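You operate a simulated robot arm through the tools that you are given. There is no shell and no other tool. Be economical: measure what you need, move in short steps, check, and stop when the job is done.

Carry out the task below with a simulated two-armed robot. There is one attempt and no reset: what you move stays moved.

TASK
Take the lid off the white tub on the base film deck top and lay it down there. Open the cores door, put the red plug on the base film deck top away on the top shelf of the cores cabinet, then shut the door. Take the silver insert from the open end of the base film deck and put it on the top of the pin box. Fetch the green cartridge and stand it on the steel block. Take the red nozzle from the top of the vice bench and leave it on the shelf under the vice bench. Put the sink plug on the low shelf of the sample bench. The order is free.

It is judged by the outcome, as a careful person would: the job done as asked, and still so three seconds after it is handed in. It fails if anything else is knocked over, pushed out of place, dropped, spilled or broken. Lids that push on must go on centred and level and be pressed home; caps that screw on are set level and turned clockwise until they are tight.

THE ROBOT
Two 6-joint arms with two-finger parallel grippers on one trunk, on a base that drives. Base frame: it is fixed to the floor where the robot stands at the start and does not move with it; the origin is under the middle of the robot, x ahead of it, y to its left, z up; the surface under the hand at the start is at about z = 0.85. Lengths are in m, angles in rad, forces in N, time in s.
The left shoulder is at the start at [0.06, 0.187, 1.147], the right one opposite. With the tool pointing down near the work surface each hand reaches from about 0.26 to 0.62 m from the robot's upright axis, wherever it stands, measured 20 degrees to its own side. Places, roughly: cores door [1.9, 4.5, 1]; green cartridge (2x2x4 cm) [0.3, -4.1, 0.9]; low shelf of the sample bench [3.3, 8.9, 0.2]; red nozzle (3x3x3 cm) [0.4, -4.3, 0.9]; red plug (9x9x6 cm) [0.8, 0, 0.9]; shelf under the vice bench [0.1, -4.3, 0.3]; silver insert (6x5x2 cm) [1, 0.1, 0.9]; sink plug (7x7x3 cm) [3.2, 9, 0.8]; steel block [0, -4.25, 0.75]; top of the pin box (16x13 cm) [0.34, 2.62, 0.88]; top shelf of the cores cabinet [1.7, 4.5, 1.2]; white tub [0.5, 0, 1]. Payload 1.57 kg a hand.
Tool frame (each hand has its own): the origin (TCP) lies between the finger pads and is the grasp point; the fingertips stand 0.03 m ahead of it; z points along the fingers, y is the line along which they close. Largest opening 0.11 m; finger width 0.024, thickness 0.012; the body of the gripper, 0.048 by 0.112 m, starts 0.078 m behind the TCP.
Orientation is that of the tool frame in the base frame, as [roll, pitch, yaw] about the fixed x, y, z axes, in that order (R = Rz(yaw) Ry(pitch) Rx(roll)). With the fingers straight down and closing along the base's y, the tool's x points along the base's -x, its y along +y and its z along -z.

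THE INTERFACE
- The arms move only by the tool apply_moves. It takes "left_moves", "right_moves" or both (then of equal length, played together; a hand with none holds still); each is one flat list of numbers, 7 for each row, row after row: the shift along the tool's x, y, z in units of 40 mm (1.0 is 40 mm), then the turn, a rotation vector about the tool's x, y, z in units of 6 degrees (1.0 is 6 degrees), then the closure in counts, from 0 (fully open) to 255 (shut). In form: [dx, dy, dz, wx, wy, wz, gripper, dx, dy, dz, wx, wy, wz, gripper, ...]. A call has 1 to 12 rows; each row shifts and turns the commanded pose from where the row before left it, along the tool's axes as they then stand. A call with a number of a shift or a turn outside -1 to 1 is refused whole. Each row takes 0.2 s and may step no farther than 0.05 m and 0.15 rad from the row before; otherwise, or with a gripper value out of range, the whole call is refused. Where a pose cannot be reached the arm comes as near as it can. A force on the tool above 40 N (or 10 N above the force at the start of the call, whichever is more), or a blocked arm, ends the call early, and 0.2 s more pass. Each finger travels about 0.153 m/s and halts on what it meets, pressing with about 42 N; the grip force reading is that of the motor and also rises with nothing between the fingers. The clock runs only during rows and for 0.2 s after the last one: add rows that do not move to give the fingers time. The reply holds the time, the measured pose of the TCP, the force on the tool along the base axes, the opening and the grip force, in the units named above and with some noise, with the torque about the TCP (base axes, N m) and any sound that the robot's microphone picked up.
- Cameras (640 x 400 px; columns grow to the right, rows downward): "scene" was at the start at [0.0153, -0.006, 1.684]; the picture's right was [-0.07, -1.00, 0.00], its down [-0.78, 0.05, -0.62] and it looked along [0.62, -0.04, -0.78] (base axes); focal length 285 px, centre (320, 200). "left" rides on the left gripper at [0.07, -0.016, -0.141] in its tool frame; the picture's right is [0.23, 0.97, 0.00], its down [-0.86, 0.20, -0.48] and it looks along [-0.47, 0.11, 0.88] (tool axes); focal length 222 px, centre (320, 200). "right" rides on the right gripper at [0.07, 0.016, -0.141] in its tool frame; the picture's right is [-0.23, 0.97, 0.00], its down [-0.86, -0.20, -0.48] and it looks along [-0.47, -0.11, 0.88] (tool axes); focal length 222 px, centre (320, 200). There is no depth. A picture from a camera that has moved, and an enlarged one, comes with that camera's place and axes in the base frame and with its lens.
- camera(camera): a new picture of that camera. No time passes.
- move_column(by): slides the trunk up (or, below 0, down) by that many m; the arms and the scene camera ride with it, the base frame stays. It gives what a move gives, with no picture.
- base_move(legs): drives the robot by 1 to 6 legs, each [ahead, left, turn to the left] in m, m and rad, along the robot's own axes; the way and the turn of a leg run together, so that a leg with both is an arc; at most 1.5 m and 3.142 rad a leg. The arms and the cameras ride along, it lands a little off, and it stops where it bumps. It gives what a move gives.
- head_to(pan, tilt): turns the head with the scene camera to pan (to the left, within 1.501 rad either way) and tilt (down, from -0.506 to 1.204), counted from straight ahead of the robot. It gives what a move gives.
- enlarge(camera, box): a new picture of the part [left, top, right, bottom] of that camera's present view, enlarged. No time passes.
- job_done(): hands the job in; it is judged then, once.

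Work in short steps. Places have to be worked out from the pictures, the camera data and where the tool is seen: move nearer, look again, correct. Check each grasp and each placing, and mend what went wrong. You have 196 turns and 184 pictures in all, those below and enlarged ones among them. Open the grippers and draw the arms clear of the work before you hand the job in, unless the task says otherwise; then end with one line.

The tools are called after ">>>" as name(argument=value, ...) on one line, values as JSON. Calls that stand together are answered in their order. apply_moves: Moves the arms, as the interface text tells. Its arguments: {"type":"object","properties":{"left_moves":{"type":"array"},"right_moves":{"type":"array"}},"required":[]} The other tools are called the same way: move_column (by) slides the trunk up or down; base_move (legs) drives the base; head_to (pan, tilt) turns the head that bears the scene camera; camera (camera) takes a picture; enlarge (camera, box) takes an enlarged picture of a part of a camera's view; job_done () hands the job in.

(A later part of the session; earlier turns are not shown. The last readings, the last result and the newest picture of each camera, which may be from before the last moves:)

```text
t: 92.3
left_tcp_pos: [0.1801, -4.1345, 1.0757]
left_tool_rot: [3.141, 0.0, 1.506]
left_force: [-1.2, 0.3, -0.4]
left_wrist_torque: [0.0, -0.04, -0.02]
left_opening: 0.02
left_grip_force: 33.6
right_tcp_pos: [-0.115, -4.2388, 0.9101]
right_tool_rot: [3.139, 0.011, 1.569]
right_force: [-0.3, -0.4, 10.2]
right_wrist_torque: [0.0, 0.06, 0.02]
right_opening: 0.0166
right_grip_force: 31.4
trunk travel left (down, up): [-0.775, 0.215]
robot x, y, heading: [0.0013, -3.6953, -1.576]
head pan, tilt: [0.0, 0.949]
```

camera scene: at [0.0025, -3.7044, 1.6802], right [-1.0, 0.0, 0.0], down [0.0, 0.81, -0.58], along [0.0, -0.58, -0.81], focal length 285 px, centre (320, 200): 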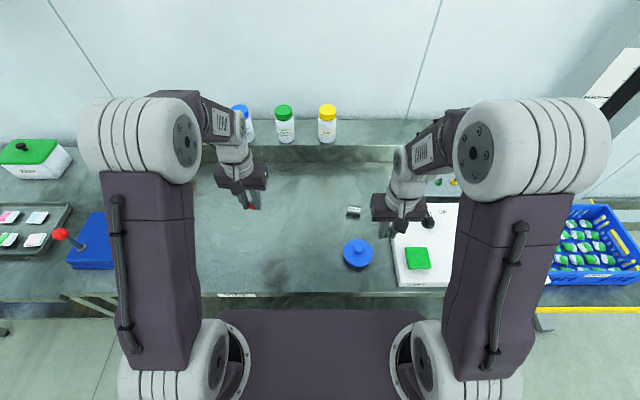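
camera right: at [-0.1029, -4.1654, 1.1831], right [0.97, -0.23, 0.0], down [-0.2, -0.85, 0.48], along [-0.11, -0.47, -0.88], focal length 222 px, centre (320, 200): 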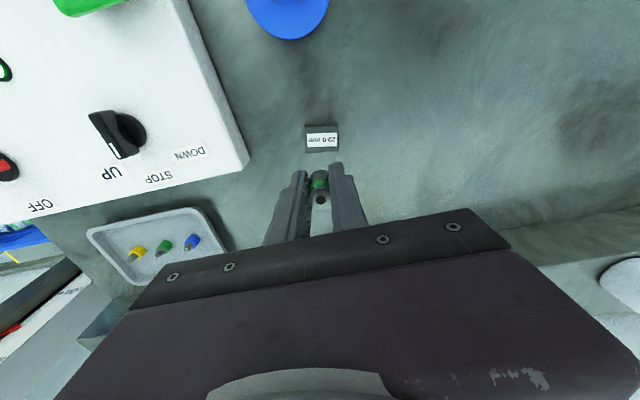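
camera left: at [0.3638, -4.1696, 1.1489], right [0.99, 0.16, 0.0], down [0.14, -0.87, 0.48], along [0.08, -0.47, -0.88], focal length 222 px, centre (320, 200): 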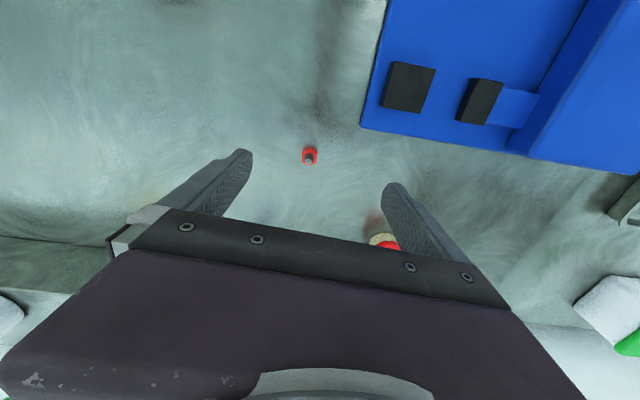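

Contact with 10 N at z=0.910. I open the right hand and rise straight up.

>>> apply_moves(right_moves=[0, 0, 0, 0, 0, 0, 170, 0, 0, 0, 0, 0, 0, 170, 0, 0, -0.5, 0, 0, 0, 170, 0, 0, -1, 0, 0, 0, 170, 0, 0, -1, 0, 0, 0, 170, 0, 0, -1, 0, 0, 0, 100, 0, 0, -1, 0, 0, 0, 0, 1, 0, 0, 0, 0, 0, 0, 1, 0, 0, 0, 0, 0, 0, 1, 0, 0, 0, 0, 0, 0])

>>> enlarge(camera="scene", box=[310, 160, 400, 230])

```text
t: 94.5
left_tcp_pos: [0.1803, -4.1338, 1.0771]
left_tool_rot: [3.141, 0.0, 1.504]
left_force: [0.7, 0.5, -0.1]
left_wrist_torque: [-0.02, 0.01, 0.01]
left_opening: 0.0197
left_grip_force: 34.2
right_tcp_pos: [-0.1157, -4.118, 1.0872]
right_tool_rot: [3.138, 0.01, 1.569]
right_force: [0.3, -0.2, -0.5]
right_wrist_torque: [0.0, 0.04, -0.03]
right_opening: 0.1101
right_grip_force: 0.1
trunk travel left (down, up): [-0.775, 0.215]
robot x, y, heading: [-0.0035, -3.6903, -1.572]
head pan, tilt: [0.0, 0.949]
```

```text
5.71 times, centred on (355, 195) of scene
camera zoom: at [-0.0004, -3.7025, 1.6802], right [-1.0, 0.0, 0.0], down [0.0, 0.81, -0.58], along [0.0, -0.58, -0.81], focal length 1630 px, centre (120, 229)
```

zoom: 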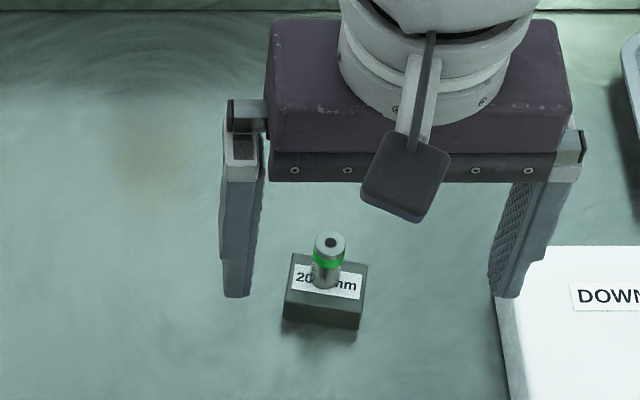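

The cartridge stands on the block. Now I back off and lower the trunk to see the shelf under the bench.

>>> base_move(legs=[[-0.6, 0, 0]])

>>> move_column(by=-0.55)

>>> head_to(pan=0, tilt=0.6)

>>> camera(camera="scene")

>>> camera(camera="left")

```text
t: 97.9
left_tcp_pos: [0.1797, -3.5349, 1.0755]
left_tool_rot: [-3.142, -0.003, 1.501]
left_force: [-0.5, -0.4, 0.2]
left_wrist_torque: [0.01, -0.02, -0.01]
left_opening: 0.0199
left_grip_force: 33.4
right_tcp_pos: [-0.1151, -3.5187, 1.0863]
right_tool_rot: [3.14, 0.008, 1.564]
right_force: [0.0, 0.5, 0.2]
right_wrist_torque: [0.0, -0.01, 0.0]
right_opening: 0.1101
right_grip_force: 0.1
trunk travel left (down, up): [-0.775, 0.215]
robot x, y, heading: [0.0017, -3.0925, -1.577]
head pan, tilt: [0.0, 0.949]
```

```text
refused: -0.55 is not a number from -0.4 to 0.4
```

```text
t: 98.7
left_tcp_pos: [0.1809, -3.534, 1.0765]
left_tool_rot: [3.14, 0.0, 1.499]
left_force: [-1.3, 1.3, 0.2]
left_wrist_torque: [0.0, 0.01, 0.01]
left_opening: 0.0201
left_grip_force: 33.5
right_tcp_pos: [-0.1145, -3.5179, 1.0871]
right_tool_rot: [3.139, 0.008, 1.565]
right_force: [-1.0, 0.2, 0.1]
right_wrist_torque: [-0.01, -0.01, 0.0]
right_opening: 0.1101
right_grip_force: 0.0
trunk travel left (down, up): [-0.775, 0.215]
robot x, y, heading: [0.001, -3.0881, -1.574]
head pan, tilt: [0.0, 0.6]
```

```text
122 pictures are left
camera scene: at [0.0021, -3.1194, 1.7086], right [-1.0, 0.01, 0.0], down [0.0, 0.57, -0.82], along [-0.01, -0.82, -0.57], focal length 285 px, centre (320, 200)
```

scene: 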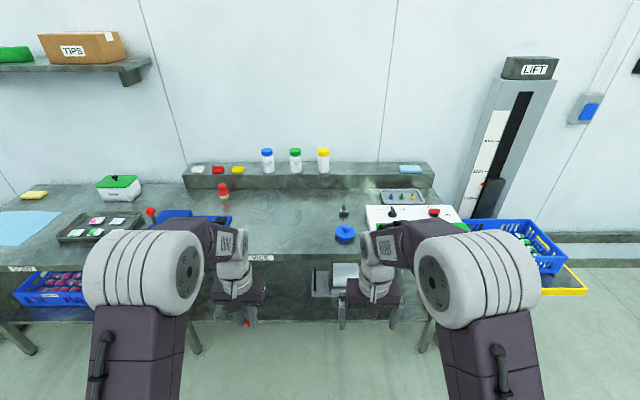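

```text
121 pictures are left
camera left: at [0.1689, -3.463, 1.2179], right [0.99, 0.16, 0.0], down [0.14, -0.87, 0.48], along [0.08, -0.47, -0.88], focal length 222 px, centre (320, 200)
```

left: 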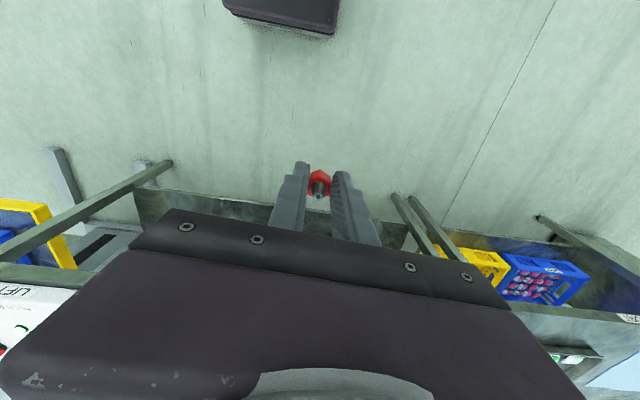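

I lower the column in two moves and look under the bench.

>>> move_column(by=-0.4)

>>> move_column(by=-0.2)

>>> head_to(pan=0, tilt=0.55)

>>> camera(camera="scene")

```text
t: 102.5
left_tcp_pos: [0.1809, -3.535, 0.6756]
left_tool_rot: [3.141, 0.001, 1.501]
left_force: [-0.3, 0.0, 0.4]
left_wrist_torque: [-0.03, 0.0, 0.0]
left_opening: 0.0201
left_grip_force: 33.9
right_tcp_pos: [-0.1149, -3.5182, 0.6863]
right_tool_rot: [3.138, 0.008, 1.564]
right_force: [0.0, 0.0, 0.0]
right_wrist_torque: [0.01, 0.02, 0.04]
right_opening: 0.1099
right_grip_force: 0.0
trunk travel left (down, up): [-0.375, 0.615]
robot x, y, heading: [0.0031, -3.0896, -1.582]
head pan, tilt: [0.0, 0.6]
```

```text
t: 104.7
left_tcp_pos: [0.1804, -3.5361, 0.4751]
left_tool_rot: [-3.141, -0.002, 1.502]
left_force: [-0.2, -0.1, -0.1]
left_wrist_torque: [-0.04, -0.05, 0.0]
left_opening: 0.0197
left_grip_force: 33.4
right_tcp_pos: [-0.1139, -3.5188, 0.4864]
right_tool_rot: [3.137, 0.011, 1.565]
right_force: [-0.2, -0.3, 0.0]
right_wrist_torque: [0.0, 0.05, -0.01]
right_opening: 0.1099
right_grip_force: 0.1
trunk travel left (down, up): [-0.175, 0.815]
robot x, y, heading: [-0.0001, -3.0879, -1.578]
head pan, tilt: [0.0, 0.6]
```

```text
t: 105.3
left_tcp_pos: [0.1803, -3.5352, 0.4761]
left_tool_rot: [-3.141, 0.001, 1.502]
left_force: [0.4, -0.1, -0.5]
left_wrist_torque: [0.01, -0.03, -0.04]
left_opening: 0.02
left_grip_force: 34.0
right_tcp_pos: [-0.1141, -3.5183, 0.4866]
right_tool_rot: [3.137, 0.01, 1.565]
right_force: [0.3, -0.4, 0.0]
right_wrist_torque: [0.01, -0.01, -0.03]
right_opening: 0.1099
right_grip_force: 0.0
trunk travel left (down, up): [-0.175, 0.815]
robot x, y, heading: [0.0009, -3.0917, -1.577]
head pan, tilt: [0.0, 0.55]
```

```text
120 pictures are left
camera scene: at [0.002, -3.1213, 1.1131], right [-1.0, 0.01, 0.0], down [0.0, 0.52, -0.85], along [-0.01, -0.85, -0.52], focal length 285 px, centre (320, 200)
```

scene: 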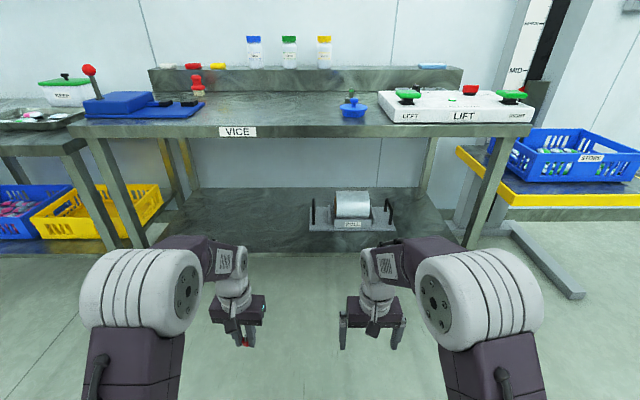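

The shelf is clear on the left of the roll unit. I pull the right hand back, raise the left a bit, and lower the trunk the rest so the arm fits under the bench.

>>> apply_moves(right_moves=[0.9, 0, 0, 0, 0, 0, 0, 0.9, 0, 0, 0, 0, 0, 0, 0.9, 0, 0, 0, 0, 0, 0, 0.8, 0, 0, 0, 0, 0, 0], left_moves=[0, 0, -0.8, 0, 0, 0, 255, 0, 0, -0.8, 0, 0, 0, 255, 0, 0, -0.8, 0, 0, 0, 255, 0, 0, 0, 0, 0, 0, 255])

>>> move_column(by=-0.17)

>>> camera(camera="scene")

```text
t: 106.3
left_tcp_pos: [0.1813, -3.5333, 0.5719]
left_tool_rot: [3.142, 0.001, 1.501]
left_force: [0.0, -0.3, -0.8]
left_wrist_torque: [-0.01, -0.02, 0.01]
left_opening: 0.02
left_grip_force: 33.6
right_tcp_pos: [-0.1147, -3.3781, 0.485]
right_tool_rot: [3.137, 0.008, 1.566]
right_force: [-0.6, 0.0, 0.7]
right_wrist_torque: [0.01, 0.01, 0.01]
right_opening: 0.1099
right_grip_force: 0.0
trunk travel left (down, up): [-0.175, 0.815]
robot x, y, heading: [0.0027, -3.0885, -1.579]
head pan, tilt: [0.0, 0.55]
```

```text
t: 108.3
left_tcp_pos: [0.1813, -3.5356, 0.4022]
left_tool_rot: [-3.14, 0.001, 1.5]
left_force: [-0.2, 1.2, 0.0]
left_wrist_torque: [-0.01, 0.0, -0.01]
left_opening: 0.0201
left_grip_force: 33.3
right_tcp_pos: [-0.1168, -3.3794, 0.3157]
right_tool_rot: [3.139, 0.009, 1.562]
right_force: [0.7, -0.4, -0.2]
right_wrist_torque: [0.01, -0.01, 0.0]
right_opening: 0.11
right_grip_force: 0.1
trunk travel left (down, up): [-0.005, 0.985]
robot x, y, heading: [0.0042, -3.0913, -1.581]
head pan, tilt: [0.0, 0.55]
```

```text
119 pictures are left
camera scene: at [0.002, -3.1212, 0.9432], right [-1.0, 0.01, 0.0], down [0.0, 0.52, -0.85], along [-0.01, -0.85, -0.52], focal length 285 px, centre (320, 200)
```

scene: 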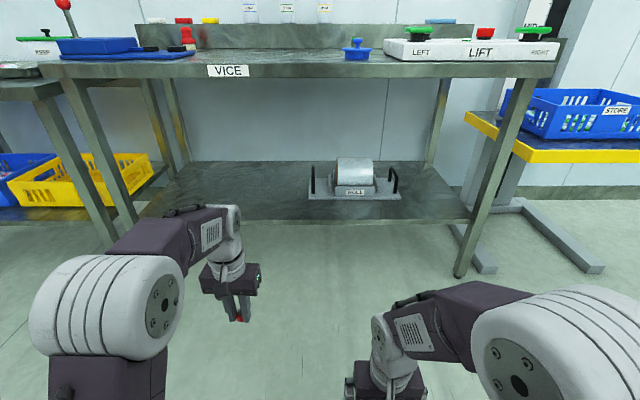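

Shelf front edge is about y≈-4.02 at z≈0.30, and the arm is below the bench underside (0.80). I drive ahead 0.6 m.

>>> base_move(legs=[[0.4, 0, 0.005], [0.2, 0, 0]])

>>> camera(camera="left")

>>> camera(camera="scene")

```text
t: 112.0
left_tcp_pos: [0.1788, -4.1333, 0.4024]
left_tool_rot: [-3.141, 0.001, 1.506]
left_force: [-0.6, -0.5, 0.2]
left_wrist_torque: [0.0, 0.03, -0.04]
left_opening: 0.0197
left_grip_force: 33.7
right_tcp_pos: [-0.1157, -3.9789, 0.3151]
right_tool_rot: [3.137, 0.009, 1.569]
right_force: [-0.1, 0.2, 0.6]
right_wrist_torque: [-0.03, 0.0, -0.02]
right_opening: 0.1099
right_grip_force: 0.1
trunk travel left (down, up): [-0.005, 0.985]
robot x, y, heading: [-0.0003, -3.6873, -1.574]
head pan, tilt: [0.0, 0.55]
```

```text
118 pictures are left
camera left: at [0.168, -4.0619, 0.5438], right [0.99, 0.16, 0.0], down [0.14, -0.87, 0.48], along [0.08, -0.47, -0.88], focal length 222 px, centre (320, 200)
```

left: 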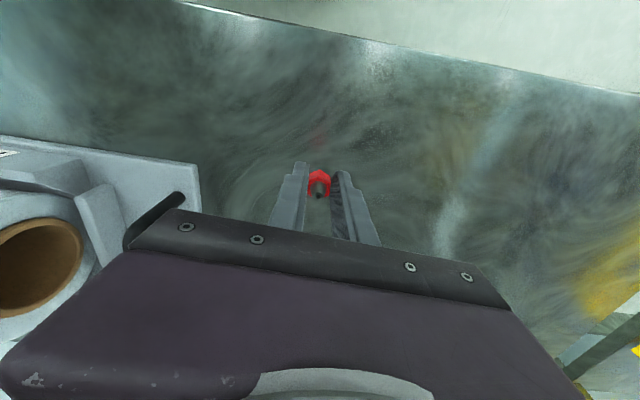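

```text
117 pictures are left
camera scene: at [0.0001, -3.7203, 0.9431], right [-1.0, 0.0, 0.0], down [0.0, 0.52, -0.85], along [0.0, -0.85, -0.52], focal length 285 px, centre (320, 200)
```

scene: 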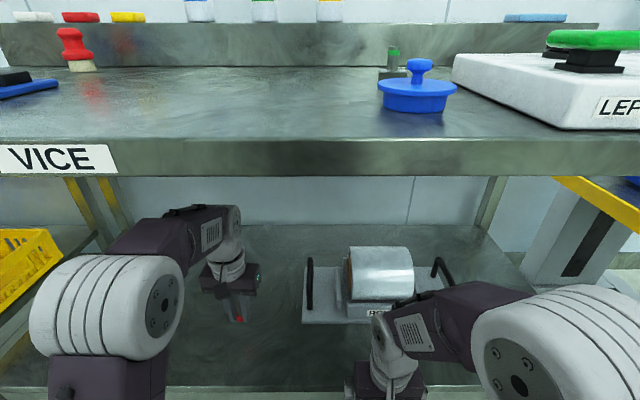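

The hand is over the clear part of the shelf. I shift slightly and lower toward the shelf in decreasing steps.

>>> apply_moves(left_moves=[-0.6, 0.5, 0, 0, 0, 0, 255, -0.4, 0.5, 0.5, 0, 0, 0, 255, 0, 0, 0.5, 0, 0, 0, 255, 0, 0, 0.3, 0, 0, 0, 255, 0, 0, 0.15, 0, 0, 0, 255, 0, 0, 0.1, 0, 0, 0, 255])

>>> enlarge(camera="left", box=[220, 80, 420, 240])

>>> enlarge(camera="scene", box=[140, 180, 340, 360])

```text
t: 113.4
left_tcp_pos: [0.2171, -4.1749, 0.3399]
left_tool_rot: [-3.141, -0.002, 1.504]
left_force: [0.5, -0.5, 0.0]
left_wrist_torque: [0.01, 0.01, 0.03]
left_opening: 0.0199
left_grip_force: 34.0
right_tcp_pos: [-0.1169, -3.9773, 0.3165]
right_tool_rot: [3.139, 0.009, 1.567]
right_force: [0.8, 0.3, -0.2]
right_wrist_torque: [-0.03, -0.02, 0.01]
right_opening: 0.1098
right_grip_force: 0.1
trunk travel left (down, up): [-0.005, 0.985]
robot x, y, heading: [0.0004, -3.6878, -1.575]
head pan, tilt: [0.0, 0.55]
```

```text
2.50 times, centred on (320, 160) of left
camera zoom: at [0.2047, -4.1034, 0.4819], right [0.99, 0.16, 0.0], down [0.14, -0.87, 0.48], along [0.08, -0.47, -0.88], focal length 555 px, centre (320, 300)
```

zoom: 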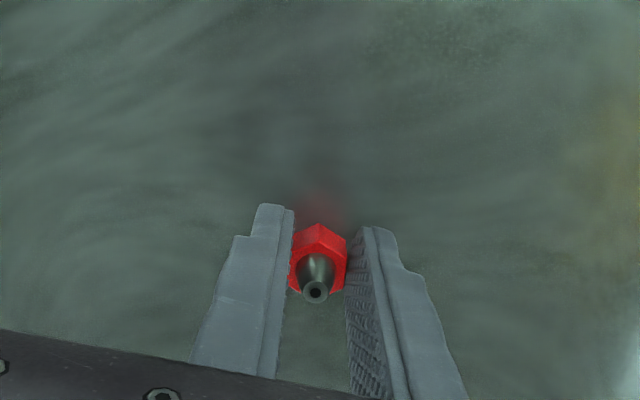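

```text
2.22 times, centred on (240, 270) of scene
camera zoom: at [0.0001, -3.7204, 0.9431], right [-1.0, 0.0, 0.0], down [0.0, 0.52, -0.85], along [0.0, -0.85, -0.52], focal length 634 px, centre (498, 44)
```

zoom: 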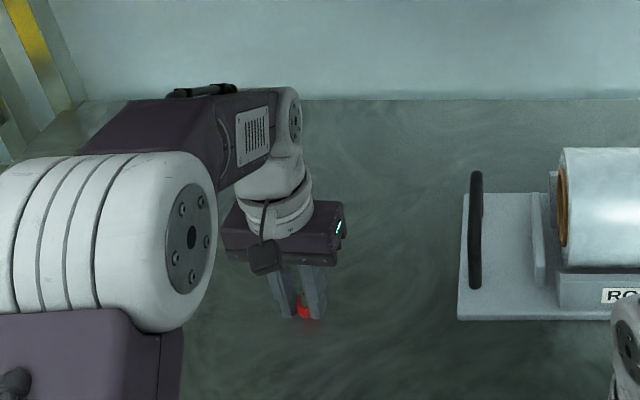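

Still slightly above the shelf; I lower in 3 mm steps until contact.

>>> apply_moves(left_moves=[0, 0, 0.1, 0, 0, 0, 255, 0, 0, 0.08, 0, 0, 0, 255, 0, 0, 0.08, 0, 0, 0, 255, 0, 0, 0.08, 0, 0, 0, 255, 0, 0, 0.08, 0, 0, 0, 255, 0, 0, 0.08, 0, 0, 0, 255, 0, 0, 0.08, 0, 0, 0, 255])

>>> enlarge(camera="left", box=[220, 80, 420, 240])

```text
t: 114.5
left_tcp_pos: [0.2171, -4.1761, 0.3305]
left_tool_rot: [3.141, 0.011, 1.504]
left_force: [-3.1, 9.3, 23.3]
left_wrist_torque: [0.24, 0.15, -0.09]
left_opening: 0.0199
left_grip_force: 33.6
right_tcp_pos: [-0.1171, -3.9784, 0.3163]
right_tool_rot: [3.139, 0.012, 1.568]
right_force: [0.6, -0.7, 0.3]
right_wrist_torque: [0.0, 0.0, 0.0]
right_opening: 0.11
right_grip_force: 0.1
trunk travel left (down, up): [-0.005, 0.985]
robot x, y, heading: [0.004, -3.6861, -1.576]
head pan, tilt: [0.0, 0.55]
stopped in row 5 (left hand): the force on the tool passed its limit at 43 N (the readings are from after the stop); the commanded pose is now the measured one
```

```text
2.50 times, centred on (320, 160) of left
camera zoom: at [0.2046, -4.1035, 0.4714], right [0.99, 0.16, 0.0], down [0.14, -0.86, 0.49], along [0.08, -0.48, -0.87], focal length 555 px, centre (320, 300)
```

zoom: 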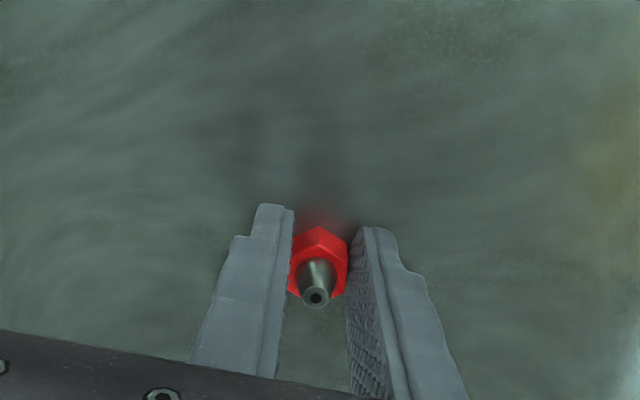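

It rests on the shelf (z≈0.30). I ease up 1 mm, open, and lift the hand.

>>> apply_moves(left_moves=[0, 0, -0.03, 0, 0, 0, 255, 0, 0, 0, 0, 0, 0, 150, 0, 0, 0, 0, 0, 0, 150, 0, 0, -0.5, 0, 0, 0, 150, 0, 0, -0.8, 0, 0, 0, 100, 0, 0, -0.6, 0, 0, 0, 100, 0.8, 0, 0, 0, 0, 0, 100])

>>> enlarge(camera="left", box=[220, 80, 420, 240])

>>> enlarge(camera="scene", box=[140, 180, 340, 360])

```text
t: 116.1
left_tcp_pos: [0.2181, -4.1443, 0.4058]
left_tool_rot: [3.141, 0.004, 1.504]
left_force: [-0.1, -0.8, -0.6]
left_wrist_torque: [0.02, -0.02, 0.0]
left_opening: 0.0668
left_grip_force: 0.1
right_tcp_pos: [-0.1173, -3.9785, 0.3151]
right_tool_rot: [3.139, 0.01, 1.566]
right_force: [-0.3, -1.4, 0.0]
right_wrist_torque: [-0.02, 0.0, 0.0]
right_opening: 0.11
right_grip_force: 0.1
trunk travel left (down, up): [-0.005, 0.985]
robot x, y, heading: [-0.0, -3.6898, -1.575]
head pan, tilt: [0.0, 0.55]
```

```text
2.50 times, centred on (320, 160) of left
camera zoom: at [0.2062, -4.0718, 0.5465], right [0.99, 0.16, 0.0], down [0.14, -0.86, 0.48], along [0.08, -0.48, -0.88], focal length 555 px, centre (320, 300)
```

zoom: 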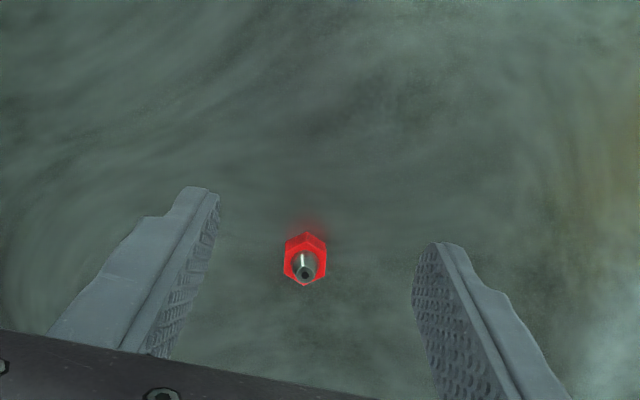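

```text
2.22 times, centred on (240, 270) of scene
camera zoom: at [0.0, -3.7204, 0.9431], right [-1.0, 0.0, 0.0], down [0.0, 0.52, -0.85], along [0.0, -0.85, -0.52], focal length 634 px, centre (498, 44)
```

zoom: 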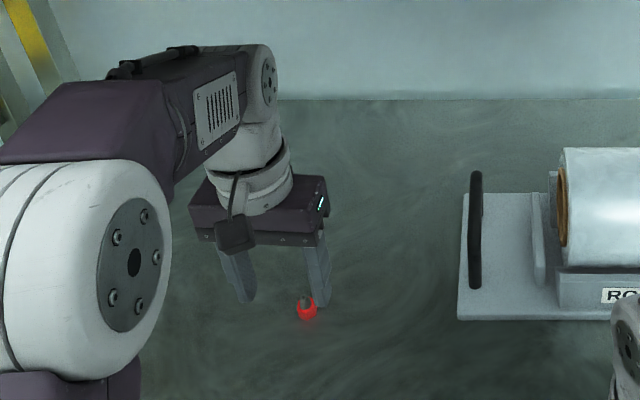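

Nozzle stands on the shelf. I back out, raise the trunk, turn left and look along +x.

>>> base_move(legs=[[-0.7, 0, 0]])

>>> move_column(by=0.4)

>>> move_column(by=0.37)

>>> base_move(legs=[[0, 0, 1.575]])

>>> camera(camera="scene")

```text
t: 119.9
left_tcp_pos: [0.2194, -3.4417, 0.4043]
left_tool_rot: [-3.141, 0.006, 1.498]
left_force: [0.8, -0.2, 0.5]
left_wrist_torque: [0.03, 0.02, 0.02]
left_opening: 0.067
left_grip_force: 0.0
right_tcp_pos: [-0.113, -3.2742, 0.3152]
right_tool_rot: [3.138, 0.008, 1.563]
right_force: [-0.2, 0.0, 0.1]
right_wrist_torque: [0.01, -0.01, 0.01]
right_opening: 0.11
right_grip_force: 0.1
trunk travel left (down, up): [-0.005, 0.985]
robot x, y, heading: [0.0074, -2.9842, -1.578]
head pan, tilt: [0.0, 0.55]
```

```text
t: 123.8
left_tcp_pos: [0.2199, -3.4419, 0.8053]
left_tool_rot: [-3.14, 0.005, 1.499]
left_force: [-0.8, 0.4, 0.0]
left_wrist_torque: [0.01, 0.0, 0.01]
left_opening: 0.067
left_grip_force: 0.1
right_tcp_pos: [-0.1125, -3.2732, 0.716]
right_tool_rot: [3.138, 0.009, 1.563]
right_force: [0.2, 0.1, 0.0]
right_wrist_torque: [0.01, 0.0, -0.01]
right_opening: 0.1101
right_grip_force: 0.1
trunk travel left (down, up): [-0.405, 0.585]
robot x, y, heading: [0.0047, -2.984, -1.581]
head pan, tilt: [0.0, 0.55]
```

```text
t: 127.3
left_tcp_pos: [0.2208, -3.4416, 1.1763]
left_tool_rot: [3.141, 0.006, 1.5]
left_force: [0.1, 0.2, -0.1]
left_wrist_torque: [-0.01, 0.01, 0.0]
left_opening: 0.0667
left_grip_force: 0.1
right_tcp_pos: [-0.1141, -3.2742, 1.0859]
right_tool_rot: [3.138, 0.008, 1.562]
right_force: [0.3, 0.5, 0.3]
right_wrist_torque: [0.0, 0.01, 0.01]
right_opening: 0.1099
right_grip_force: 0.1
trunk travel left (down, up): [-0.775, 0.215]
robot x, y, heading: [0.0068, -2.9834, -1.58]
head pan, tilt: [0.0, 0.55]
```

```text
t: 131.5
left_tcp_pos: [0.4661, -2.7804, 1.1762]
left_tool_rot: [-3.142, 0.005, 3.051]
left_force: [0.2, -0.7, 0.3]
left_wrist_torque: [0.0, 0.01, -0.02]
left_opening: 0.067
left_grip_force: 0.1
right_tcp_pos: [0.2914, -3.1111, 1.0859]
right_tool_rot: [3.138, 0.008, 3.112]
right_force: [-0.2, 0.2, -0.6]
right_wrist_torque: [-0.01, -0.01, -0.01]
right_opening: 0.1099
right_grip_force: 0.0
trunk travel left (down, up): [-0.775, 0.215]
robot x, y, heading: [0.0063, -2.9847, -0.031]
head pan, tilt: [0.0, 0.55]
```

```text
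111 pictures are left
camera scene: at [0.0349, -2.9879, 1.7131], right [-0.03, -1.0, 0.0], down [-0.52, 0.02, -0.85], along [0.85, -0.03, -0.52], focal length 285 px, centre (320, 200)
```

scene: 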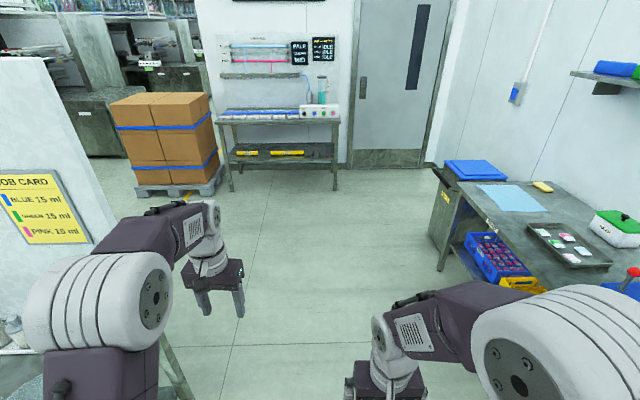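

The way is clear. I drive to x≈1.45, turn left to face +y, and advance along the aisle behind the valve bench.

>>> base_move(legs=[[0, 0, 0.031], [1.45, 0, 0], [0, 0, 1.571], [1.2, 0, 0]])

>>> camera(camera="scene")

```text
t: 148.6
left_tcp_pos: [1.2114, -1.3345, 1.1741]
left_tool_rot: [-3.141, 0.007, -1.626]
left_force: [-0.4, 0.9, -0.4]
left_wrist_torque: [0.03, -0.03, 0.04]
left_opening: 0.0669
left_grip_force: 0.0
right_tcp_pos: [1.5485, -1.497, 1.086]
right_tool_rot: [3.137, 0.009, -1.564]
right_force: [0.3, -0.5, 0.4]
right_wrist_torque: [0.01, 0.01, 0.01]
right_opening: 0.1097
right_grip_force: 0.1
trunk travel left (down, up): [-0.775, 0.215]
robot x, y, heading: [1.4375, -1.7878, 1.58]
head pan, tilt: [0.0, 0.55]
```

```text
110 pictures are left
camera scene: at [1.4342, -1.7588, 1.7131], right [1.0, 0.01, 0.0], down [0.0, -0.52, -0.85], along [-0.01, 0.85, -0.52], focal length 285 px, centre (320, 200)
```

scene: 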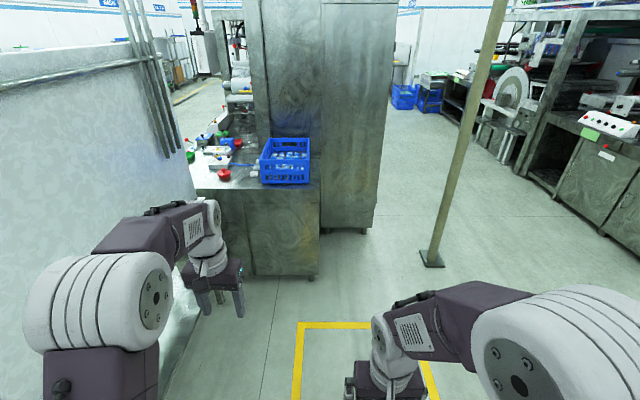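

The deck's end is ahead. I move nearer to about (1.2,-0.65) and look again.

>>> base_move(legs=[[0, 0.23, -0.009], [1.1, 0, 0]])

>>> head_to(pan=0.3, tilt=0.75)

>>> camera(camera="scene")

```text
t: 155.5
left_tcp_pos: [0.9996, -0.239, 1.1752]
left_tool_rot: [-3.141, 0.006, -1.646]
left_force: [0.5, 0.6, 0.5]
left_wrist_torque: [-0.01, -0.04, 0.01]
left_opening: 0.067
left_grip_force: 0.0
right_tcp_pos: [1.3321, -0.4076, 1.0849]
right_tool_rot: [3.137, 0.008, -1.582]
right_force: [0.2, -0.6, -0.3]
right_wrist_torque: [0.03, -0.01, -0.02]
right_opening: 0.1102
right_grip_force: 0.0
trunk travel left (down, up): [-0.775, 0.215]
robot x, y, heading: [1.2158, -0.6918, 1.564]
head pan, tilt: [0.0, 0.55]
```

```text
t: 156.3
left_tcp_pos: [1.0008, -0.2383, 1.1746]
left_tool_rot: [-3.142, 0.004, -1.647]
left_force: [-0.3, -0.9, 0.8]
left_wrist_torque: [0.03, -0.02, 0.0]
left_opening: 0.0669
left_grip_force: 0.1
right_tcp_pos: [1.3332, -0.4061, 1.0858]
right_tool_rot: [3.139, 0.009, -1.583]
right_force: [0.2, -0.4, 0.0]
right_wrist_torque: [0.0, 0.0, -0.04]
right_opening: 0.11
right_grip_force: 0.1
trunk travel left (down, up): [-0.775, 0.215]
robot x, y, heading: [1.2175, -0.695, 1.556]
head pan, tilt: [0.3, 0.75]
```

```text
109 pictures are left
camera scene: at [1.1893, -0.6761, 1.6958], right [0.96, 0.28, 0.0], down [0.19, -0.65, -0.73], along [-0.21, 0.7, -0.68], focal length 285 px, centre (320, 200)
```

scene: 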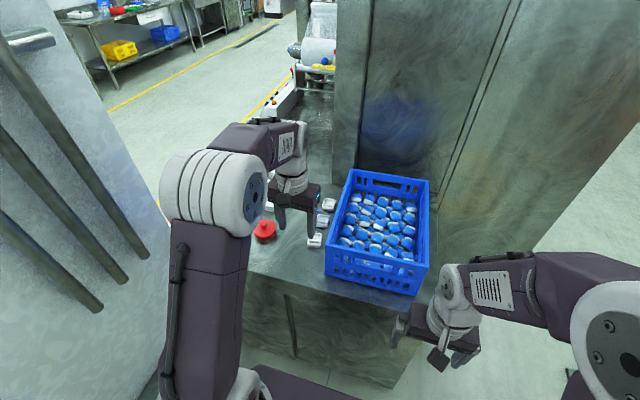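

Inserts are visible next to the crate, between the left fingers. I zoom.

>>> enlarge(camera="scene", box=[230, 170, 370, 270])

>>> camera(camera="left")

```text
4.00 times, centred on (300, 220) of scene
camera zoom: at [1.1893, -0.6761, 1.6958], right [0.96, 0.28, 0.0], down [0.19, -0.65, -0.73], along [-0.21, 0.7, -0.68], focal length 1141 px, centre (400, 120)
```

zoom: 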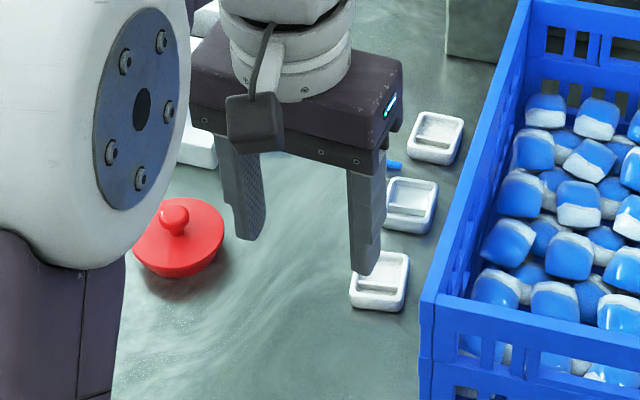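

```text
107 pictures are left
camera left: at [1.011, -0.3086, 1.3165], right [-0.99, -0.15, 0.0], down [-0.14, 0.86, 0.48], along [-0.07, 0.48, -0.88], focal length 222 px, centre (320, 200)
```

left: 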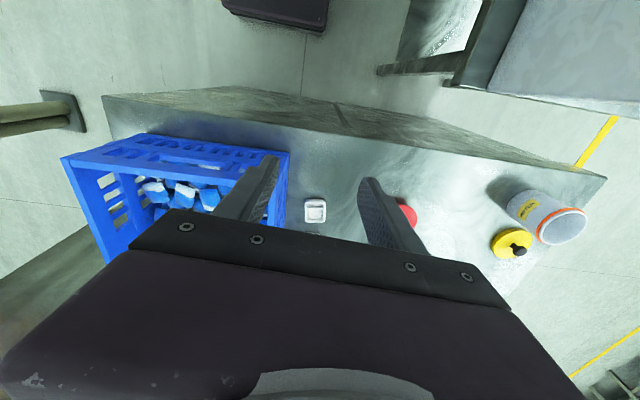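

Middle insert at (0.975,0.064); plug to its left. Plan: the left hand moves the silver insert to the deck edge at (0.95,-0.145) where the right hand can take it, then the left hand takes the plug. I drive closer.

>>> base_move(legs=[[0.18, 0.035, 0.01]])

>>> apply_moves(left_moves=[-0.5, 0, 0, 0, 0, 1, 0, -0.5, 0, 0, 0, 0, 1, 0, 0, 0, 0, 0, 0, 1, 0, 0, 0, 0, 0, 0, 1, 0, 0, 0, 0, 0, 0, 1, 0, 0, 0, 0, 0, 0, 1, 0, 0, 0, 0, 0, 0, 1, 0, 0, 0, 0, 0, 0, 1, 0, 0, 0, 0, 0, 0, 1, 0, 0, 0, 0, 0, 0, 1, 0, 0, 0, 0, 0, 0, 1, 0, 0, 0, 0, 0, 0, 1, 0])

>>> head_to(pan=0.3, tilt=0.95)

>>> camera(camera="scene")

>>> camera(camera="left")

```text
t: 157.8
left_tcp_pos: [0.9637, -0.0659, 1.1763]
left_tool_rot: [3.139, 0.008, -1.639]
left_force: [0.8, -1.2, -0.3]
left_wrist_torque: [0.03, -0.02, 0.03]
left_opening: 0.0671
left_grip_force: 0.1
right_tcp_pos: [1.2991, -0.2332, 1.0866]
right_tool_rot: [3.138, 0.01, -1.577]
right_force: [0.0, -1.1, 0.4]
right_wrist_torque: [0.02, 0.0, 0.01]
right_opening: 0.1099
right_grip_force: 0.1
trunk travel left (down, up): [-0.775, 0.215]
robot x, y, heading: [1.181, -0.5183, 1.562]
head pan, tilt: [0.3, 0.75]
```

```text
t: 160.4
left_tcp_pos: [0.9677, -0.0236, 1.1748]
left_tool_rot: [3.137, 0.003, -2.899]
left_force: [0.3, 0.4, 0.6]
left_wrist_torque: [0.0, -0.02, 0.0]
left_opening: 0.11
left_grip_force: 0.1
right_tcp_pos: [1.2975, -0.2304, 1.0849]
right_tool_rot: [3.139, 0.009, -1.577]
right_force: [-0.2, -0.3, 0.1]
right_wrist_torque: [0.02, -0.01, 0.01]
right_opening: 0.1102
right_grip_force: 0.1
trunk travel left (down, up): [-0.775, 0.215]
robot x, y, heading: [1.1788, -0.5178, 1.564]
head pan, tilt: [0.3, 0.75]
```

```text
t: 161.2
left_tcp_pos: [0.9684, -0.0232, 1.1754]
left_tool_rot: [3.137, 0.001, -2.895]
left_force: [-0.4, 0.0, 0.9]
left_wrist_torque: [0.0, 0.03, -0.02]
left_opening: 0.1103
left_grip_force: 0.0
right_tcp_pos: [1.2986, -0.2302, 1.0857]
right_tool_rot: [3.139, 0.008, -1.576]
right_force: [0.0, -0.4, -0.1]
right_wrist_torque: [-0.03, -0.01, 0.0]
right_opening: 0.1101
right_grip_force: 0.1
trunk travel left (down, up): [-0.775, 0.215]
robot x, y, heading: [1.1809, -0.5213, 1.571]
head pan, tilt: [0.3, 0.949]
```

```text
106 pictures are left
camera scene: at [1.1585, -0.5104, 1.6803], right [0.96, 0.29, 0.0], down [0.24, -0.78, -0.58], along [-0.17, 0.56, -0.81], focal length 285 px, centre (320, 200)
```

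scene: 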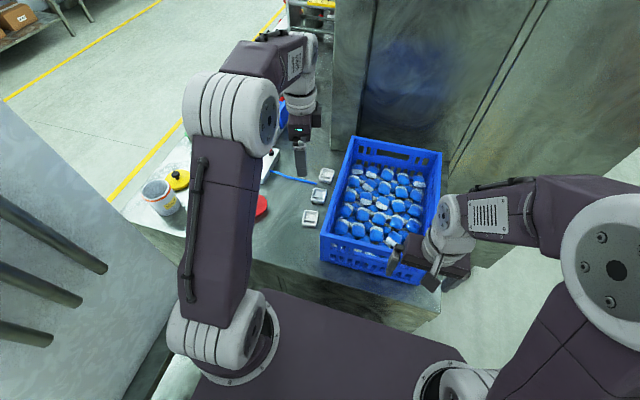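

```text
105 pictures are left
camera left: at [0.9052, -0.0561, 1.3168], right [-0.46, 0.89, 0.01], down [0.78, 0.4, 0.48], along [0.43, 0.22, -0.88], focal length 222 px, centre (320, 200)
```

left: 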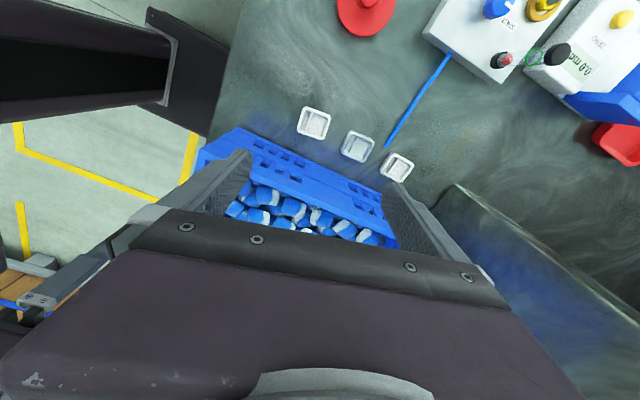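

The wrist view shows all three inserts; I zoom to confirm which is silver.

>>> enlarge(camera="left", box=[280, 90, 430, 190])

>>> enlarge(camera="scene", box=[270, 140, 370, 240])

```text
4.00 times, centred on (355, 140) of left
camera zoom: at [0.9052, -0.0561, 1.3168], right [-0.46, 0.89, 0.01], down [0.78, 0.4, 0.48], along [0.43, 0.22, -0.88], focal length 888 px, centre (180, 440)
```

zoom: 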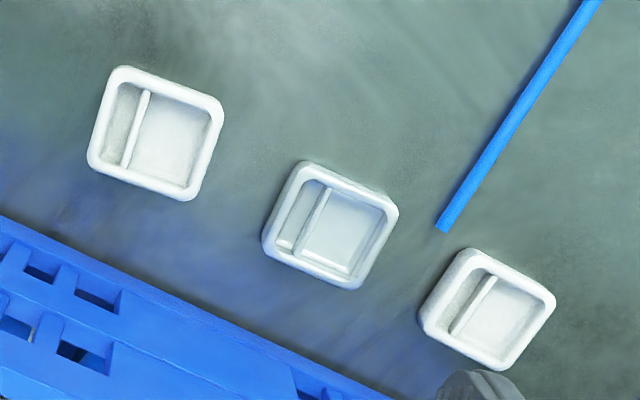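

```text
4.00 times, centred on (320, 190) of scene
camera zoom: at [1.1585, -0.5104, 1.6803], right [0.96, 0.29, 0.0], down [0.24, -0.78, -0.58], along [-0.17, 0.56, -0.81], focal length 1141 px, centre (320, 240)
```

zoom: 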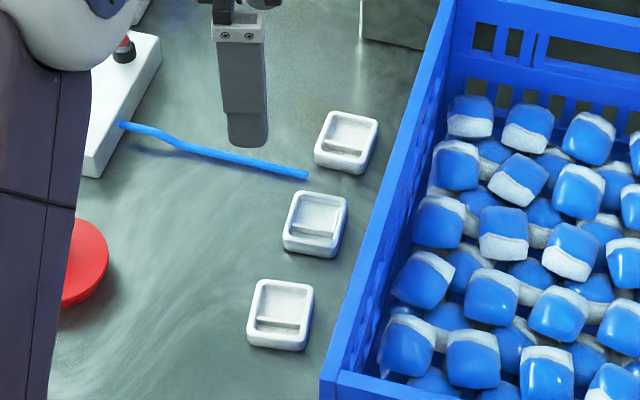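

The middle one is the silver insert, centre (0.979,0.068). I rotate to match, move over it and lower to z≈0.97.

>>> apply_moves(left_moves=[0, 0, 0, 0, 0, 1, 0, 0, 0, 0, 0, 0, 0.4, 0, -0.16, 0.75, 0.3, 0, 0, 0, 0, -0.16, 0.75, 0.8, 0, 0, 0, 0, -0.16, 0.75, 0.9, 0, 0, 0, 0, 0, 0, 1, 0, 0, 0, 0, 0, 0, 1, 0, 0, 0, 0, 0, 0, 1, 0, 0, 0, 0])

>>> camera(camera="left")

>>> enlarge(camera="scene", box=[270, 120, 370, 240])

```text
t: 162.9
left_tcp_pos: [0.9792, 0.0702, 0.9775]
left_tool_rot: [3.136, 0.001, -3.041]
left_force: [0.5, 0.5, -0.6]
left_wrist_torque: [-0.01, 0.0, -0.01]
left_opening: 0.1097
left_grip_force: 0.2
right_tcp_pos: [1.2985, -0.2296, 1.0866]
right_tool_rot: [3.139, 0.007, -1.577]
right_force: [0.2, -0.4, 0.2]
right_wrist_torque: [0.01, -0.02, 0.02]
right_opening: 0.1099
right_grip_force: 0.0
trunk travel left (down, up): [-0.775, 0.215]
robot x, y, heading: [1.1779, -0.5187, 1.562]
head pan, tilt: [0.3, 0.949]
```

```text
102 pictures are left
camera left: at [0.9113, 0.0474, 1.1184], right [-0.32, 0.95, 0.0], down [0.83, 0.28, 0.48], along [0.45, 0.16, -0.88], focal length 222 px, centre (320, 200)
```

left: 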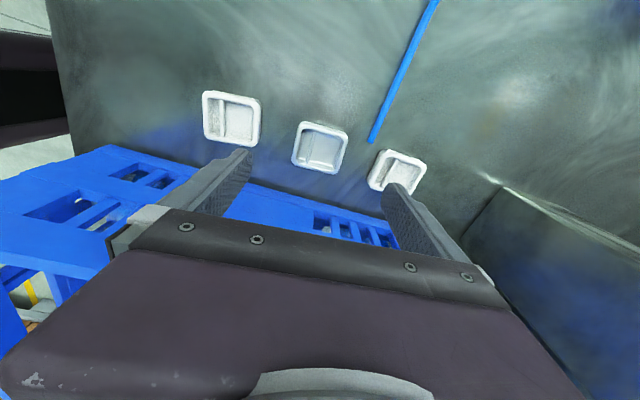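

```text
3.33 times, centred on (320, 180) of scene
camera zoom: at [1.1581, -0.5087, 1.6802], right [0.96, 0.29, 0.0], down [0.24, -0.78, -0.58], along [-0.17, 0.56, -0.81], focal length 951 px, centre (320, 267)
```

zoom: 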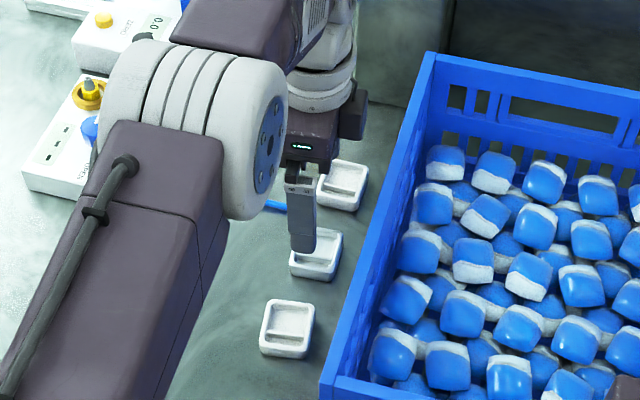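

Well aligned. I narrow the fingers to 0.085 m to clear the neighbours, lower to z≈0.887, and look before closing.

>>> apply_moves(left_moves=[0, 0, 0, 0, 0, 0, 58, 0.05, 0, 0.8, 0, 0, 0, 58, 0, 0, 0.8, 0, 0, 0, 58, 0, 0, 0.5, 0, 0, 0, 58, 0, 0, 0.15, 0, 0, 0, 58])

>>> camera(camera="left")

```text
t: 164.2
left_tcp_pos: [0.9768, 0.0675, 0.8865]
left_tool_rot: [3.138, 0.0, -3.044]
left_force: [-0.4, 0.2, -0.2]
left_wrist_torque: [0.0, -0.01, 0.01]
left_opening: 0.0851
left_grip_force: 0.2
right_tcp_pos: [1.2977, -0.2306, 1.0851]
right_tool_rot: [3.137, 0.007, -1.575]
right_force: [-0.3, -0.3, 0.4]
right_wrist_torque: [-0.05, 0.02, -0.01]
right_opening: 0.1098
right_grip_force: 0.0
trunk travel left (down, up): [-0.775, 0.215]
robot x, y, heading: [1.1812, -0.518, 1.566]
head pan, tilt: [0.3, 0.949]
```

```text
100 pictures are left
camera left: at [0.9093, 0.0452, 1.028], right [-0.32, 0.95, 0.01], down [0.83, 0.28, 0.48], along [0.45, 0.16, -0.88], focal length 222 px, centre (320, 200)
```

left: 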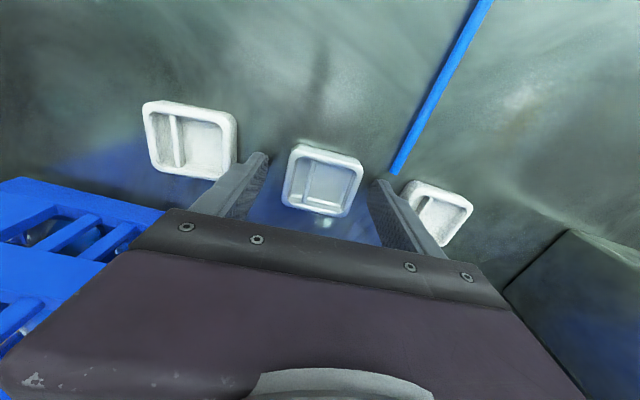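

Fingers straddle the insert. I close.

>>> apply_moves(left_moves=[0, 0, 0.05, 0, 0, 0, 255, 0, 0, 0, 0, 0, 0, 255, 0, 0, 0, 0, 0, 0, 255])

>>> camera(camera="left")

```text
t: 164.9
left_tcp_pos: [0.9766, 0.0674, 0.8852]
left_tool_rot: [3.131, 0.0, -3.042]
left_force: [-0.5, 1.6, 10.4]
left_wrist_torque: [-0.18, -0.13, -0.07]
left_opening: 0.0575
left_grip_force: 41.9
right_tcp_pos: [1.298, -0.2316, 1.0868]
right_tool_rot: [3.139, 0.01, -1.574]
right_force: [-0.9, 1.1, 0.6]
right_wrist_torque: [-0.02, 0.0, -0.02]
right_opening: 0.11
right_grip_force: 0.1
trunk travel left (down, up): [-0.775, 0.215]
robot x, y, heading: [1.1825, -0.5198, 1.565]
head pan, tilt: [0.3, 0.949]
```

```text
99 pictures are left
camera left: at [0.9094, 0.0447, 1.0275], right [-0.32, 0.95, 0.01], down [0.83, 0.28, 0.48], along [0.45, 0.16, -0.88], focal length 222 px, centre (320, 200)
```

left: 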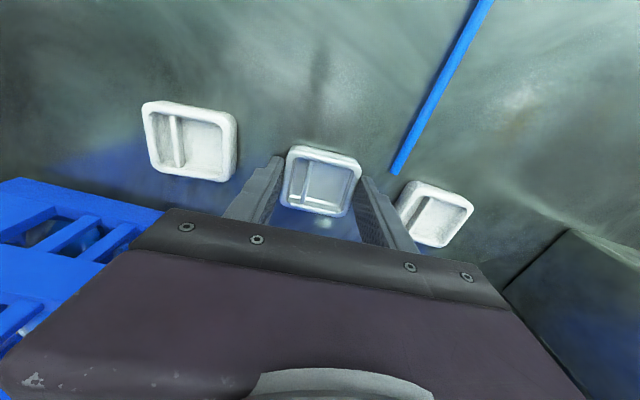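

Gripped (0.0575 m; deck z≈0.855). I lift it over the front insert and bring it to about (0.95,-0.145).

>>> apply_moves(left_moves=[0, 0, -0.4, 0, 0, 0, 255, 0, 0, -0.9, 0, 0, 0, 255, 0, 0, -0.9, 0, 0, 0, 255, 0.2, -0.87, 0, 0, 0, 0, 255, 0.2, -0.87, 0, 0, 0, 0, 255, 0.2, -0.87, 0, 0, 0, 0, 255, 0.2, -0.87, 0, 0, 0, 0, 255, 0.2, -0.87, 0, 0, 0, 0, 255, 0.2, -0.87, 0, 0, 0, 0, 255, 0, 0, 0.9, 0, 0, 0, 255, 0, 0, 0.9, 0, 0, 0, 255])

>>> camera(camera="left")

>>> camera(camera="scene")

```text
t: 167.3
left_tcp_pos: [0.9509, -0.1427, 0.8984]
left_tool_rot: [3.136, 0.001, -3.041]
left_force: [-0.2, -0.1, -0.9]
left_wrist_torque: [-0.02, 0.02, -0.01]
left_opening: 0.0577
left_grip_force: 41.8
right_tcp_pos: [1.2975, -0.2286, 1.085]
right_tool_rot: [3.139, 0.007, -1.576]
right_force: [0.5, 0.1, -0.1]
right_wrist_torque: [-0.01, 0.0, 0.0]
right_opening: 0.11
right_grip_force: 0.0
trunk travel left (down, up): [-0.775, 0.215]
robot x, y, heading: [1.182, -0.522, 1.564]
head pan, tilt: [0.3, 0.949]
```

```text
98 pictures are left
camera left: at [0.8831, -0.165, 1.0397], right [-0.32, 0.95, 0.0], down [0.83, 0.28, 0.48], along [0.45, 0.16, -0.88], focal length 222 px, centre (320, 200)
```

left: 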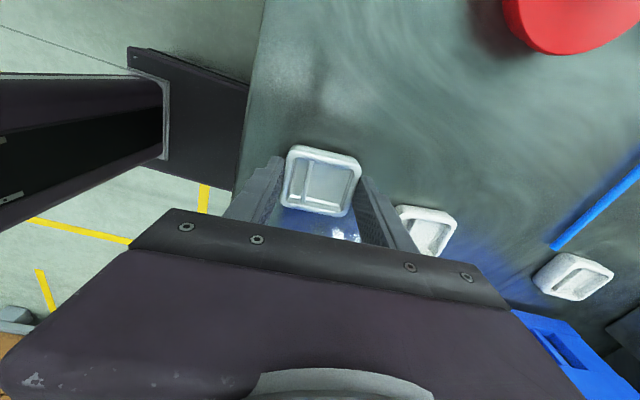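

```text
97 pictures are left
camera scene: at [1.1579, -0.5087, 1.6802], right [0.96, 0.29, 0.0], down [0.24, -0.78, -0.58], along [-0.17, 0.56, -0.81], focal length 285 px, centre (320, 200)
```

scene: 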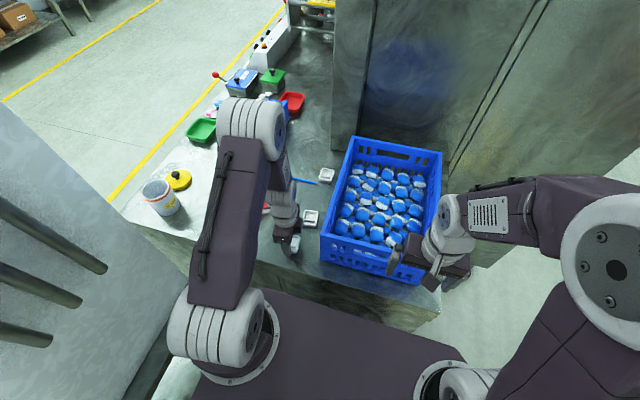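

I lower to contact, open slightly (0.075 m), and lift off.

>>> apply_moves(left_moves=[0, 0, 0.15, 0, 0, 0, 255, 0, 0, 0.1, 0, 0, 0, 255, 0, 0, 0.07, 0, 0, 0, 255, 0, 0, 0, 0, 0, 0, 82, 0, 0, 0, 0, 0, 0, 82, 0, 0, -0.5, 0, 0, 0, 82, 0, 0, -1, 0, 0, 0, 82, 0, 0, -1, 0, 0, 0, 82, 1, 0, -0.7, 0, 0, 0, 0, 1, 0.3, -0.7, 0, 0, 0, 0, 1, 0.3, 0, 0, 0, 0, 0, 1, 0.3, 0, 0, 0, 0, 0])

>>> camera(camera="left")

>>> camera(camera="scene")

```text
refused: row 10 steps farther than a row can; nothing moved
```

```text
96 pictures are left
camera left: at [0.8831, -0.165, 1.0397], right [-0.32, 0.95, 0.0], down [0.83, 0.28, 0.48], along [0.45, 0.16, -0.88], focal length 222 px, centre (320, 200)
```

left: 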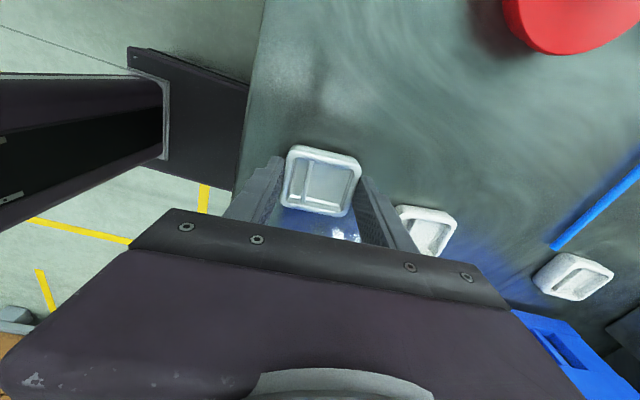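

```text
95 pictures are left
camera scene: at [1.1579, -0.5087, 1.6802], right [0.96, 0.29, 0.0], down [0.24, -0.78, -0.58], along [-0.17, 0.56, -0.81], focal length 285 px, centre (320, 200)
```

scene: 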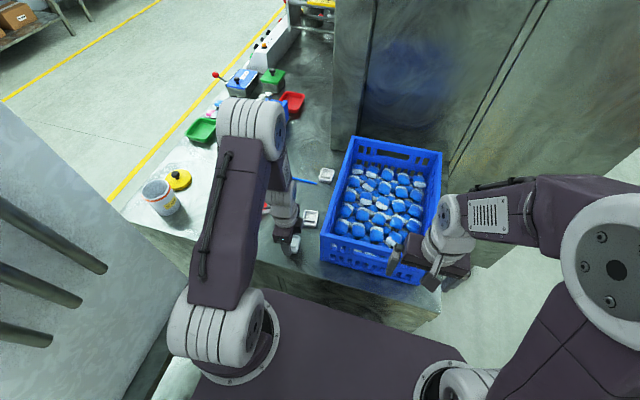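

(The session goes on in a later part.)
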